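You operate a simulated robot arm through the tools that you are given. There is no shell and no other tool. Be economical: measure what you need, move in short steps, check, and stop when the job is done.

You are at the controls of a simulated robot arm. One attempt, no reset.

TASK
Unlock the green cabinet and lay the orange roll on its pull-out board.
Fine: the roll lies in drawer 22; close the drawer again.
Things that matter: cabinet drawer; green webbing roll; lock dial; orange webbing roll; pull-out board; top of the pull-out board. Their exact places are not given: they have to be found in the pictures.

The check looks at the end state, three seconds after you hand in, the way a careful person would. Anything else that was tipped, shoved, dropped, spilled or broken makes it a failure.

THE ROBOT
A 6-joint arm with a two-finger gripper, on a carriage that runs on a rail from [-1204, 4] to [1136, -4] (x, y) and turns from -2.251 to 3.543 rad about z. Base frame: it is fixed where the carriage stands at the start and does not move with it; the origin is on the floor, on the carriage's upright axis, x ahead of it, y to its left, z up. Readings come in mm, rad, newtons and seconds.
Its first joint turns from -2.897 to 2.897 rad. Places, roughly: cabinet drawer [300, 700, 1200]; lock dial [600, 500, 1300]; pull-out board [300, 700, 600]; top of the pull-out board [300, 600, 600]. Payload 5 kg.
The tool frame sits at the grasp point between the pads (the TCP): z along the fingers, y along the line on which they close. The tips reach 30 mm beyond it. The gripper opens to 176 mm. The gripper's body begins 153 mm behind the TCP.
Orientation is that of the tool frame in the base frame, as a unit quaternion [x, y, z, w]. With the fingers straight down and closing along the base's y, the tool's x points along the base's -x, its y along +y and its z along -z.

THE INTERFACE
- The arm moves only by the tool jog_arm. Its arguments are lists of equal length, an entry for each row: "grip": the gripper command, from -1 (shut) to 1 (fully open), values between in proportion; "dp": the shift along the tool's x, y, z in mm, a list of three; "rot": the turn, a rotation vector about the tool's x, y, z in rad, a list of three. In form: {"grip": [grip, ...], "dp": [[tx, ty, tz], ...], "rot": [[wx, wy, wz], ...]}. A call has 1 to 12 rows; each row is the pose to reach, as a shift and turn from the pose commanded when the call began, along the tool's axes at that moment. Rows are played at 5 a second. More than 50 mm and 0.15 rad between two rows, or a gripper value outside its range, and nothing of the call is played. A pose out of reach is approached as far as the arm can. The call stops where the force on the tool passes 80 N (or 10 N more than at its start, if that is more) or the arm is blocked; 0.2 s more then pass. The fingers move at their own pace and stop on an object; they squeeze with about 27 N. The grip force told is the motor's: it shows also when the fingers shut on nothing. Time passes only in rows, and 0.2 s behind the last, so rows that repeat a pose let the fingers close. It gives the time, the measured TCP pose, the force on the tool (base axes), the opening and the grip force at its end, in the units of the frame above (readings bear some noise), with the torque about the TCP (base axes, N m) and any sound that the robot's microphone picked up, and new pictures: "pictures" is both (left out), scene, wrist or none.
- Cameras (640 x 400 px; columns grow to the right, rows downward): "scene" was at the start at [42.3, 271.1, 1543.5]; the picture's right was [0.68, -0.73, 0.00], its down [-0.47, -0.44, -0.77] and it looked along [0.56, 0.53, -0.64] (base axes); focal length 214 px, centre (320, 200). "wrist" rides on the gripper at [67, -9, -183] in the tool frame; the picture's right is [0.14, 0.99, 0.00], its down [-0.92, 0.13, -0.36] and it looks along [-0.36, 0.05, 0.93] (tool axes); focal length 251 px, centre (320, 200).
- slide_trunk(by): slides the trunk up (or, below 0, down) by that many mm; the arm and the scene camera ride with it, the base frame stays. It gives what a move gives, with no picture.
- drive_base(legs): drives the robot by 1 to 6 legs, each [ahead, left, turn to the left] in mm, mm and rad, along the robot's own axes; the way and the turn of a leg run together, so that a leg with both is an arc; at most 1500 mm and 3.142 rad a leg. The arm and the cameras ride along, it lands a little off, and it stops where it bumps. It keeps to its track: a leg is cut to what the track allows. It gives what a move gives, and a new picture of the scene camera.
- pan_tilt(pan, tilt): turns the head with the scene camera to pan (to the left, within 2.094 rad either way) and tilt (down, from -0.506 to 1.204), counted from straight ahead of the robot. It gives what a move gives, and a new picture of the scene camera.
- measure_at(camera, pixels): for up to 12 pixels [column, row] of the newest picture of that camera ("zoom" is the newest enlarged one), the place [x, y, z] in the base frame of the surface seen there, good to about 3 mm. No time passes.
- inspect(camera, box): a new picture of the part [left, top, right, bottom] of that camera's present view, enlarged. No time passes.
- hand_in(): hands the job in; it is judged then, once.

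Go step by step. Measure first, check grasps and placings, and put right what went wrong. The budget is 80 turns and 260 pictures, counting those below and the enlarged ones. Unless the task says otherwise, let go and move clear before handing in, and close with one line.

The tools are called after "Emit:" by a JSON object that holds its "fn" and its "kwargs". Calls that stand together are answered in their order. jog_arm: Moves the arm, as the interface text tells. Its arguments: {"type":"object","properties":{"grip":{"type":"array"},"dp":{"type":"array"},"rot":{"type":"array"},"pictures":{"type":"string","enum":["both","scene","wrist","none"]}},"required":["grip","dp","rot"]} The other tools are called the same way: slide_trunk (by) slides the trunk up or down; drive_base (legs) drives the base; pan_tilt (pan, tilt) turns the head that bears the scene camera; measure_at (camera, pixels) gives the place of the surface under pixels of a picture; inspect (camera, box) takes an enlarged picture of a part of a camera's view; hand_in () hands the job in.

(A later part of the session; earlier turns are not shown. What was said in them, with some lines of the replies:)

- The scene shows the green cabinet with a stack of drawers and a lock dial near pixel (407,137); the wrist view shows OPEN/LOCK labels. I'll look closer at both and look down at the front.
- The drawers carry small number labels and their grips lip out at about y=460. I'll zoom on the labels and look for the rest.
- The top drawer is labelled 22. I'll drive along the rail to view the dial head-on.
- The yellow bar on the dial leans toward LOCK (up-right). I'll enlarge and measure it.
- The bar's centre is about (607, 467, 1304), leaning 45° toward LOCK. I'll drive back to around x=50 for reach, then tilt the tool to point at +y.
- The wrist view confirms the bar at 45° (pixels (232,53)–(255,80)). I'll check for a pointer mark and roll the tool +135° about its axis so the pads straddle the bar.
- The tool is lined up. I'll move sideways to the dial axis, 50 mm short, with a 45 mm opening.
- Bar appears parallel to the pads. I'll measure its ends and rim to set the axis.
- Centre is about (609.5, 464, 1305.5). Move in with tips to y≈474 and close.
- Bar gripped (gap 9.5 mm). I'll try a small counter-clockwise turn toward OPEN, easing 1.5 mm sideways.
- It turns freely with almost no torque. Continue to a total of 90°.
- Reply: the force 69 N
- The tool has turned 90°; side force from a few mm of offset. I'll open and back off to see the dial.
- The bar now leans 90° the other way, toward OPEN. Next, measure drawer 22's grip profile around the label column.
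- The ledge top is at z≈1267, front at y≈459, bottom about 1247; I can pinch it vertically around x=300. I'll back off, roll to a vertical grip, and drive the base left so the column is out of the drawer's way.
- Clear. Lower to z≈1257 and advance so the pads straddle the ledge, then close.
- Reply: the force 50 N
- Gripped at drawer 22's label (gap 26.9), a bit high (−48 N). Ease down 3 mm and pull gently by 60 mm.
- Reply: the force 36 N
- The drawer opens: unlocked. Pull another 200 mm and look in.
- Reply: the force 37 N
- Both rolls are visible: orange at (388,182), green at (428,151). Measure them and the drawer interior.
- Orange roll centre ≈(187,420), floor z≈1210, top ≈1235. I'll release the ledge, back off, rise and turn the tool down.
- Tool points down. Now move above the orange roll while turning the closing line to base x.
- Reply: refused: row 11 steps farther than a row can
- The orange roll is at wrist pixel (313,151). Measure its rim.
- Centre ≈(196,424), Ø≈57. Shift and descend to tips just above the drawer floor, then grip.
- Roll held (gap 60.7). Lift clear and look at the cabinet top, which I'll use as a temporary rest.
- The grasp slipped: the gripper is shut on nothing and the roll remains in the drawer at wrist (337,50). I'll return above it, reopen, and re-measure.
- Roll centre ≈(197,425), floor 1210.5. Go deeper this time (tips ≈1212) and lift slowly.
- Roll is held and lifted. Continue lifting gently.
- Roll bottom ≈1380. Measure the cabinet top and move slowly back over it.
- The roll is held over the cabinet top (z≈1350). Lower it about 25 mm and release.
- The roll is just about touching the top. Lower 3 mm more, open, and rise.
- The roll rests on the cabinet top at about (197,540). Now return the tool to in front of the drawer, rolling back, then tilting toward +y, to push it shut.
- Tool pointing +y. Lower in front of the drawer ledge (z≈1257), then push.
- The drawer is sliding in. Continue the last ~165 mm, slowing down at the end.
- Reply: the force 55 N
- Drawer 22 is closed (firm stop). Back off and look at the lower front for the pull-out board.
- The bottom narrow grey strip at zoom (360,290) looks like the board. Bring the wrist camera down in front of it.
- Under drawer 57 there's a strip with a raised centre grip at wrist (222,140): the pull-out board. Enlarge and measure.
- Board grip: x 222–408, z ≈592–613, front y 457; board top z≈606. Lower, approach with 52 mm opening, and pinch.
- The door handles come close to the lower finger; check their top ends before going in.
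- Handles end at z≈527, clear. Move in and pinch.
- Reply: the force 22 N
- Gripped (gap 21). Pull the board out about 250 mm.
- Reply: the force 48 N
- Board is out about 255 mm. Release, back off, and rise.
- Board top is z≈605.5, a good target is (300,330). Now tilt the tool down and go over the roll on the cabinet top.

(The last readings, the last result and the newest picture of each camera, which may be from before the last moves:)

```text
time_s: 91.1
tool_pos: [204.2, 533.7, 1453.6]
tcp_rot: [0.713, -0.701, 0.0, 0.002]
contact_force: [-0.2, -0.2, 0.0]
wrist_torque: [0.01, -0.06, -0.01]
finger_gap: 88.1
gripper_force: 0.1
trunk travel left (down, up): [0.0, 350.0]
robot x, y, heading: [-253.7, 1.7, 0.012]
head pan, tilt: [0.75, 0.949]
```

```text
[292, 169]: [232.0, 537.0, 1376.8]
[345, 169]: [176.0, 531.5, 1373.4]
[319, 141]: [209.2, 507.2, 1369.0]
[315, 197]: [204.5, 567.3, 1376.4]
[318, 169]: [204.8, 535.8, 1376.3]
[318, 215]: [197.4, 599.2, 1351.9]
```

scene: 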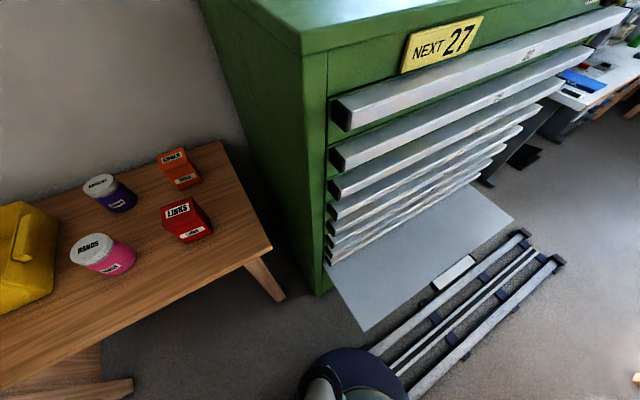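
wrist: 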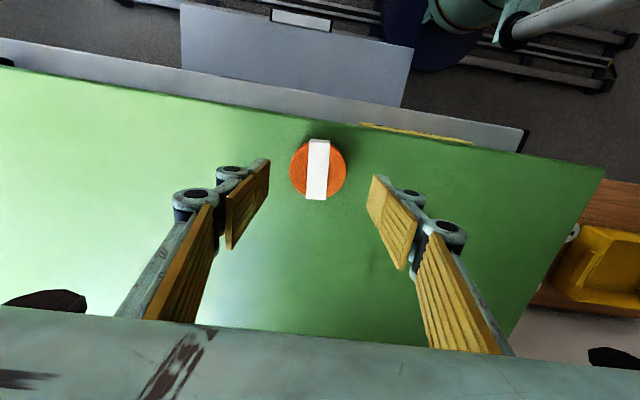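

Roll centre ≈(204.5,536), aligned. Descend 71 mm and grip.

Emit:
{"fn": "jog_arm", "kwargs": {"grip": [0, 0, 0, 0, -0.5, -1, -1, -1, -1, -1], "dp": [[-2, 0, 25], [-2, 0, 50], [-2, 0, 66], [-2, 0, 71], [-2, 0, 71], [-2, 0, 71], [-2, 0, 71], [-2, 0, 71], [-2, 0, 71], [-2, 0, 71]], "rot": [[0, 0, 0], [0, 0, 0], [0, 0, 0], [0, 0, 0], [0, 0, 0], [0, 0, 0], [0, 0, 0], [0, 0, 0], [0, 0, 0], [0, 0, 0]], "pictures": "none"}}

Emit:
{"fn": "jog_arm", "kwargs": {"grip": [-1, -1, -1, -1, -1, -1], "dp": [[0, 0, -3], [0, 0, -8], [0, 0, -16], [0, 0, -24], [0, 0, -32], [0, 0, -36]], "rot": [[0, 0, 0], [0, 0, 0], [0, 0, 0], [0, 0, 0], [0, 0, 0], [0, 0, 0]], "pictures": "wrist"}}

```text
time_s: 93.3
tool_pos: [212.8, 527.9, 1379.2]
tcp_rot: [0.708, -0.706, 0.0, 0.002]
contact_force: [25.4, 19.2, 44.2]
wrist_torque: [0.72, -2.18, 0.5]
finger_gap: 60.1
gripper_force: 26.7
trunk travel left (down, up): [0.0, 350.0]
robot x, y, heading: [-251.5, 2.2, 0.016]
head pan, tilt: [0.75, 0.949]
```

```text
time_s: 94.7
tool_pos: [206.3, 529.5, 1420.8]
tcp_rot: [0.71, -0.704, -0.001, 0.0]
contact_force: [0.9, -0.2, -1.0]
wrist_torque: [-0.03, 0.0, 0.0]
finger_gap: 60.2
gripper_force: 27.3
trunk travel left (down, up): [0.0, 350.0]
robot x, y, heading: [-250.5, 4.1, 0.018]
head pan, tilt: [0.75, 0.949]
```

wrist: 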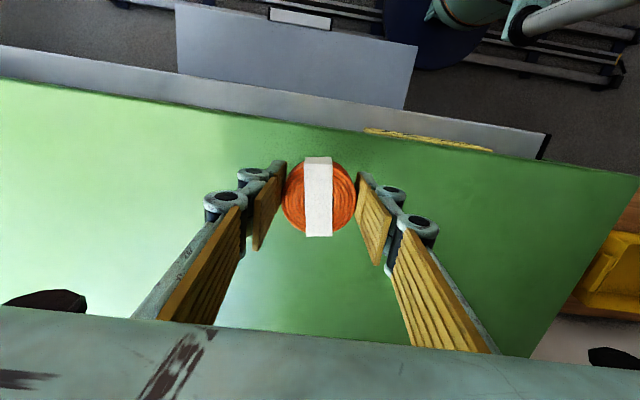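

Roll held. Carry it out to about (300,315), smoothly.

Emit:
{"fn": "jog_arm", "kwargs": {"grip": [-1, -1, -1, -1, -1, -1, -1, -1, -1, -1, -1, -1], "dp": [[8, -3, -2], [24, -10, -4], [44, -19, -4], [66, -29, -4], [88, -39, -4], [110, -50, -4], [132, -60, -4], [154, -70, -4], [176, -79, -4], [194, -87, -4], [206, -92, -4], [212, -95, -4]], "rot": [[0, 0, 0], [0, 0, 0], [0, 0, 0], [0, 0, 0], [0, 0, 0], [0, 0, 0], [0, 0, 0], [0, 0, 0], [0, 0, 0], [0, 0, 0], [0, 0, 0], [0, 0, 0]], "pictures": "wrist"}}

```text
time_s: 97.3
tool_pos: [296.5, 327.6, 1423.5]
tcp_rot: [0.717, -0.697, -0.001, 0.001]
contact_force: [-0.5, -0.2, -0.4]
wrist_torque: [-0.02, 0.05, 0.01]
finger_gap: 60.2
gripper_force: 27.4
trunk travel left (down, up): [0.0, 350.0]
robot x, y, heading: [-256.7, -2.3, 0.01]
head pan, tilt: [0.75, 0.949]
```

wrist: 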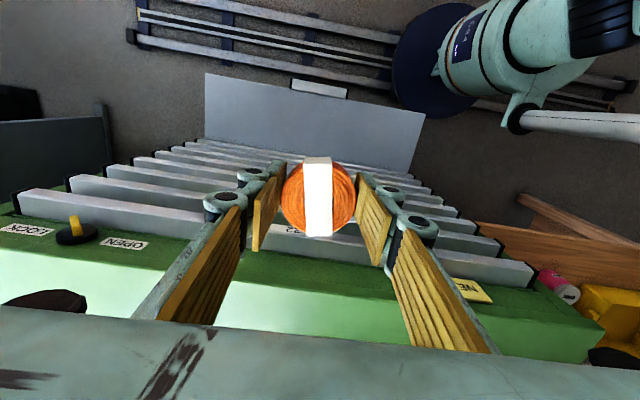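

Descend gently in front of the ledges, in stages.

Emit:
{"fn": "jog_arm", "kwargs": {"grip": [-1, -1, -1, -1, -1, -1, -1, -1, -1, -1, -1, -1], "dp": [[2, 0, 8], [6, 0, 24], [10, 0, 46], [12, 0, 70], [12, 0, 95], [12, 0, 120], [12, 0, 145], [12, 0, 170], [12, 0, 195], [12, 0, 220], [12, 0, 245], [12, 0, 270]], "rot": [[0, 0, 0], [0, 0, 0], [0, 0, 0], [0, 0, 0], [0, 0, 0], [0, 0, 0], [0, 0, 0], [0, 0, 0], [0, 0, 0], [0, 0, 0], [0, 0, 0], [0, 0, 0]], "pictures": "none"}}

Emit:
{"fn": "jog_arm", "kwargs": {"grip": [-1, -1, -1, -1, -1, -1, -1, -1, -1, -1, -1, -1], "dp": [[0, 0, 15], [0, 0, 38], [0, 0, 62], [0, 0, 87], [0, 0, 112], [0, 0, 137], [0, 0, 162], [0, 0, 187], [0, 0, 212], [0, 0, 235], [0, 0, 252], [0, 0, 262]], "rot": [[0, 0, 0], [0, 0, 0], [0, 0, 0], [0, 0, 0], [0, 0, 0], [0, 0, 0], [0, 0, 0], [0, 0, 0], [0, 0, 0], [0, 0, 0], [0, 0, 0], [0, 0, 0]]}}

```text
time_s: 99.9
tool_pos: [295.9, 316.9, 1152.6]
tcp_rot: [0.717, -0.697, 0.0, -0.001]
contact_force: [-1.0, 0.3, -1.2]
wrist_torque: [0.04, -0.07, -0.01]
finger_gap: 60.1
gripper_force: 27.4
trunk travel left (down, up): [0.0, 350.0]
robot x, y, heading: [-253.2, 4.4, 0.012]
head pan, tilt: [0.75, 0.949]
```

```text
time_s: 102.5
tool_pos: [296.4, 314.9, 892.9]
tcp_rot: [0.717, -0.697, -0.001, -0.001]
contact_force: [-0.3, -0.1, -0.7]
wrist_torque: [0.04, -0.02, 0.0]
finger_gap: 59.9
gripper_force: 27.7
trunk travel left (down, up): [0.0, 350.0]
robot x, y, heading: [-250.0, 3.5, 0.015]
head pan, tilt: [0.75, 0.949]
```

scene: 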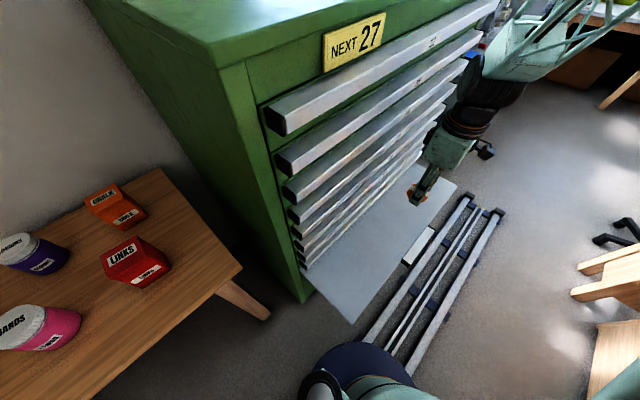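
wrist: 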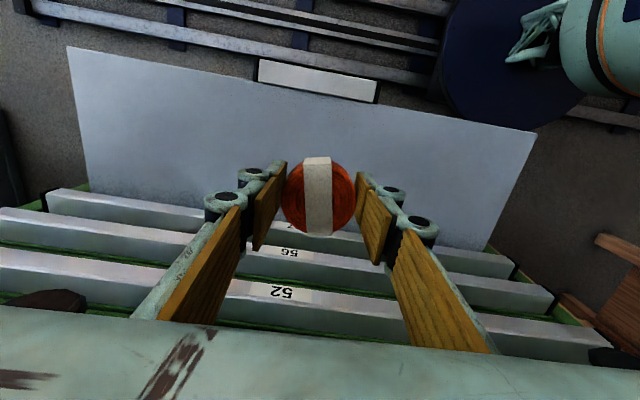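

Continue down to about z 645, then check.

Emit:
{"fn": "jog_arm", "kwargs": {"grip": [-1, -1, -1, -1, -1, -1, -1, -1, -1, -1, -1, -1], "dp": [[0, 0, 15], [0, 0, 38], [0, 0, 62], [0, 0, 87], [0, 0, 112], [0, 0, 137], [0, 0, 162], [0, 0, 187], [0, 0, 212], [0, 0, 230], [0, 0, 242], [0, 0, 246]], "rot": [[0, 0, 0], [0, 0, 0], [0, 0, 0], [0, 0, 0], [0, 0, 0], [0, 0, 0], [0, 0, 0], [0, 0, 0], [0, 0, 0], [0, 0, 0], [0, 0, 0], [0, 0, 0]]}}

Emit:
{"fn": "inspect", "kwargs": {"camera": "scene", "box": [330, 120, 490, 270]}}

```text
time_s: 105.1
tool_pos: [297.6, 317.1, 647.1]
tcp_rot: [0.717, -0.697, 0.0, -0.001]
contact_force: [0.4, -0.4, -0.6]
wrist_torque: [0.01, 0.0, 0.0]
finger_gap: 59.6
gripper_force: 26.7
trunk travel left (down, up): [0.0, 350.0]
robot x, y, heading: [-251.8, 2.3, 0.012]
head pan, tilt: [0.75, 0.949]
```

scene: 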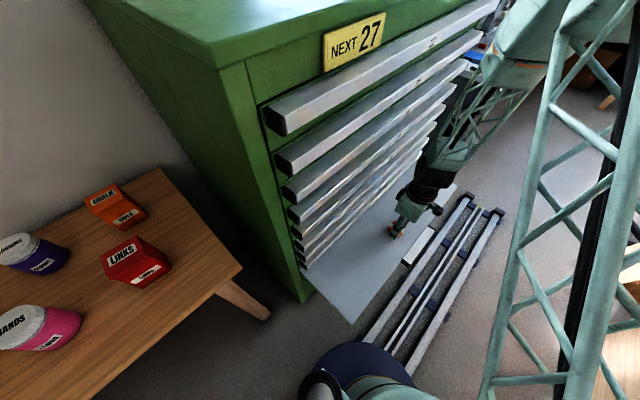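
wrist: 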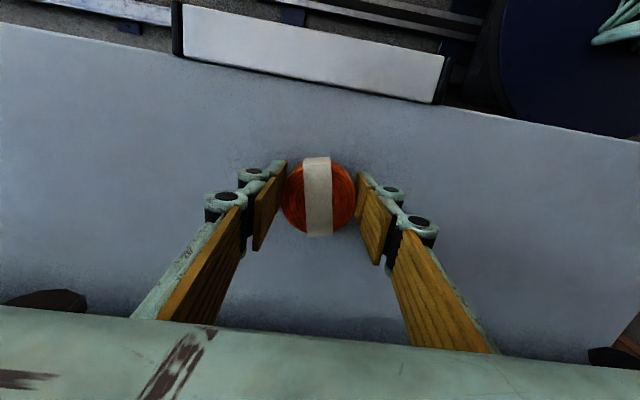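

```text
2.67 times, centred on (410, 195) of scene
```

zoom: 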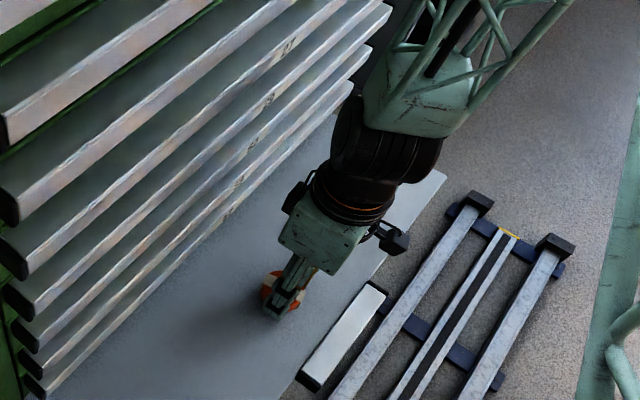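

Almost there. Lower in tiny steps until contact.

Emit:
{"fn": "jog_arm", "kwargs": {"grip": [-1, -1, -1, -1], "dp": [[0, 0, 3], [0, 0, 6], [0, 0, 8], [0, 0, 9]], "rot": [[0, 0, 0], [0, 0, 0], [0, 0, 0], [0, 0, 0]], "pictures": "wrist"}}

Emit:
{"fn": "measure_at", "kwargs": {"camera": "wrist", "pixels": [[300, 195], [340, 195], [318, 160], [318, 140]]}}

```text
time_s: 106.1
tool_pos: [295.4, 316.7, 638.2]
tcp_rot: [0.717, -0.697, 0.0, 0.001]
contact_force: [0.5, 0.7, 0.0]
wrist_torque: [0.01, -0.02, -0.01]
finger_gap: 59.7
gripper_force: 27.0
trunk travel left (down, up): [0.0, 350.0]
robot x, y, heading: [-253.3, -1.0, 0.011]
head pan, tilt: [0.75, 0.949]
```

wrist: 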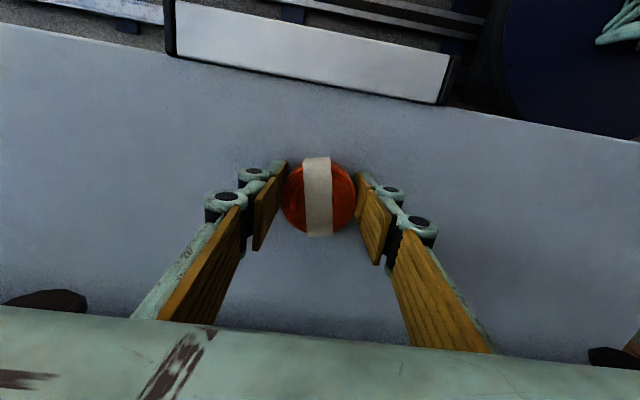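

```text
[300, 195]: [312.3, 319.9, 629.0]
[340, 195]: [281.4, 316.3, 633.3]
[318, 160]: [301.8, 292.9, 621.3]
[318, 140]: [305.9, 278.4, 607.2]
```

The roll's top is at ~632, i.e. its base is within a millimetre or two of the board. Lower 1.5 mm, release, and rise.

Emit:
{"fn": "jog_arm", "kwargs": {"grip": [-1, -1, -0.3, 0, 0, 0, 0, 0, 0, 0, 0], "dp": [[0, 0, 1.5], [0, 0, 1.5], [0, 0, 1.5], [0, 0, 1.5], [0, 0, 1.5], [0, 0, -15], [0, 0, -45], [0, 0, -85], [0, 0, -125], [0, 0, -165], [0, 0, -205]], "rot": [[0, 0, 0], [0, 0, 0], [0, 0, 0], [0, 0, 0], [0, 0, 0], [0, 0, 0], [0, 0, 0], [0, 0, 0], [0, 0, 0], [0, 0, 0], [0, 0, 0]]}}

Emit:
{"fn": "measure_at", "kwargs": {"camera": "wrist", "pixels": [[318, 140], [310, 160], [330, 160], [318, 120]]}}

```text
time_s: 108.5
tool_pos: [297.0, 315.6, 842.6]
tcp_rot: [0.717, -0.697, -0.001, -0.001]
contact_force: [0.6, 0.2, -1.2]
wrist_torque: [-0.09, 0.15, -0.01]
finger_gap: 88.0
gripper_force: 0.0
trunk travel left (down, up): [0.0, 350.0]
robot x, y, heading: [-256.8, 3.8, 0.012]
head pan, tilt: [0.75, 0.949]
```

scene: 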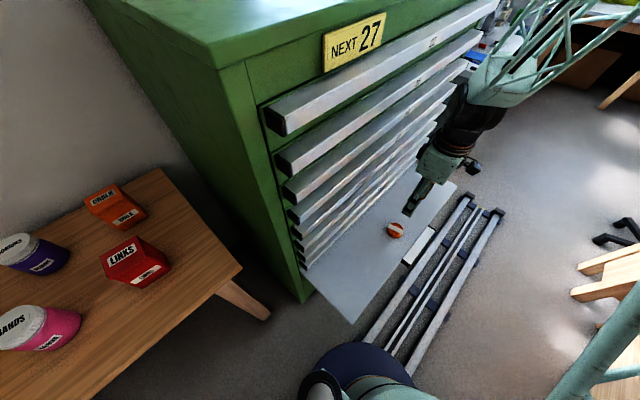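
wrist: 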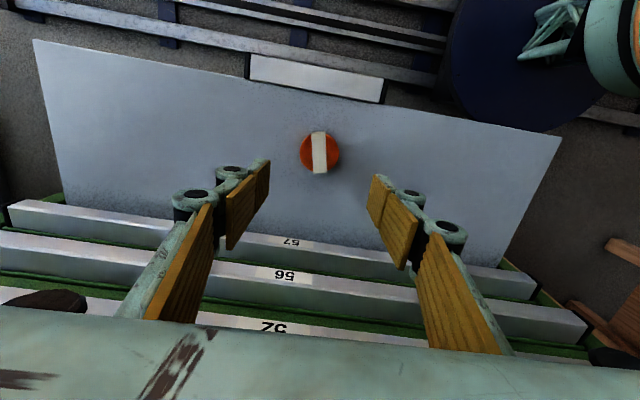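

```text
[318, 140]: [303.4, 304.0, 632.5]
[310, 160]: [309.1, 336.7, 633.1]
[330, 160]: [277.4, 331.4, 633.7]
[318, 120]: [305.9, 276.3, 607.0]
```

The roll lies flat on the board (wrist (320,152)). Move the arm clear and verify drawer 22 is flush and the dial is at OPEN.

Emit:
{"fn": "jog_arm", "kwargs": {"grip": [0, 0, 0, 0, 0, 0, 0, 0, 0, 0, 0, 0], "dp": [[0, 0, -45], [20, 0, -85], [40, 0, -125], [60, 0, -165], [80, 0, -205], [80, 0, -250], [80, 0, -295], [80, 0, -340], [80, 0, -385], [80, 0, -430], [80, 0, -475], [80, 0, -520]], "rot": [[0, 0, 0], [0, 0, 0], [0, 0, 0], [0, 0, 0], [0, 0, 0], [0, 0, 0], [0, 0, 0], [0, 0, 0], [0, 0, 0], [0, 0, 0], [0, 0, 0], [0, 0, 0]], "pictures": "wrist"}}

Emit:
{"fn": "pan_tilt", "kwargs": {"pan": 0.75, "tilt": 0.7}}

Emit:
{"fn": "measure_at", "kwargs": {"camera": "scene", "pixels": [[290, 195], [340, 160], [420, 112], [300, 235]]}}

Emit:
{"fn": "inspect", "kwargs": {"camera": "scene", "box": [230, 40, 480, 260]}}

```text
time_s: 111.1
tool_pos: [298.1, 235.7, 1362.7]
tcp_rot: [0.717, -0.697, -0.001, 0.0]
contact_force: [-0.7, -0.4, 0.1]
wrist_torque: [-0.03, 0.02, 0.0]
finger_gap: 88.4
gripper_force: 0.1
trunk travel left (down, up): [0.0, 350.0]
robot x, y, heading: [-254.4, -1.6, 0.01]
head pan, tilt: [0.75, 0.949]
```

wrist: 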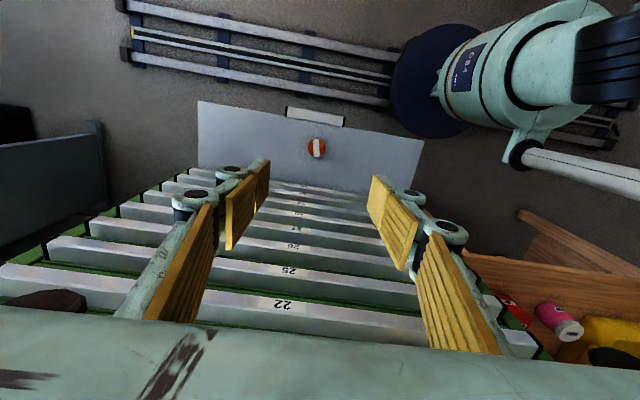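

```text
time_s: 111.8
tool_pos: [298.1, 235.3, 1362.5]
tcp_rot: [0.717, -0.697, 0.0, -0.001]
contact_force: [-1.3, -0.3, -0.6]
wrist_torque: [0.0, 0.02, -0.03]
finger_gap: 88.3
gripper_force: 0.0
trunk travel left (down, up): [0.0, 350.0]
robot x, y, heading: [-254.0, 2.2, 0.012]
head pan, tilt: [0.75, 0.7]
```

scene: 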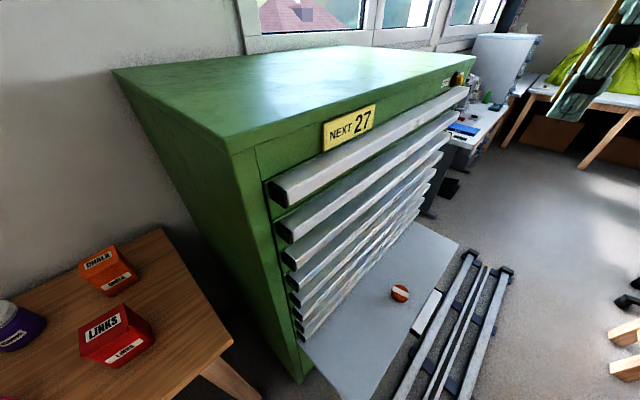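

```text
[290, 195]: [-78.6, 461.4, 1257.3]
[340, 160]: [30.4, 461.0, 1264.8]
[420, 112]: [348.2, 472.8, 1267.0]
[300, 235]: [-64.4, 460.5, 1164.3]
```

```text
1.82 times, centred on (355, 150) of scene
```

zoom: 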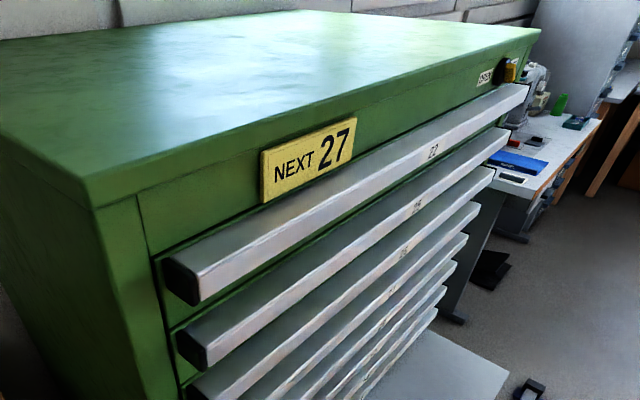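

Drawer 22 sits level with the other drawers (y≈461), the dial is at OPEN, and the orange roll lies on the extended board. The arm is clear, so I'm handing in.

Emit:
{"fn": "hand_in", "kwargs": {}}

```text
The job is handed in.
```

The cabinet is unlocked, the orange roll lies flat on the pulled-out board, drawer 22 is closed again, and the job is handed in.
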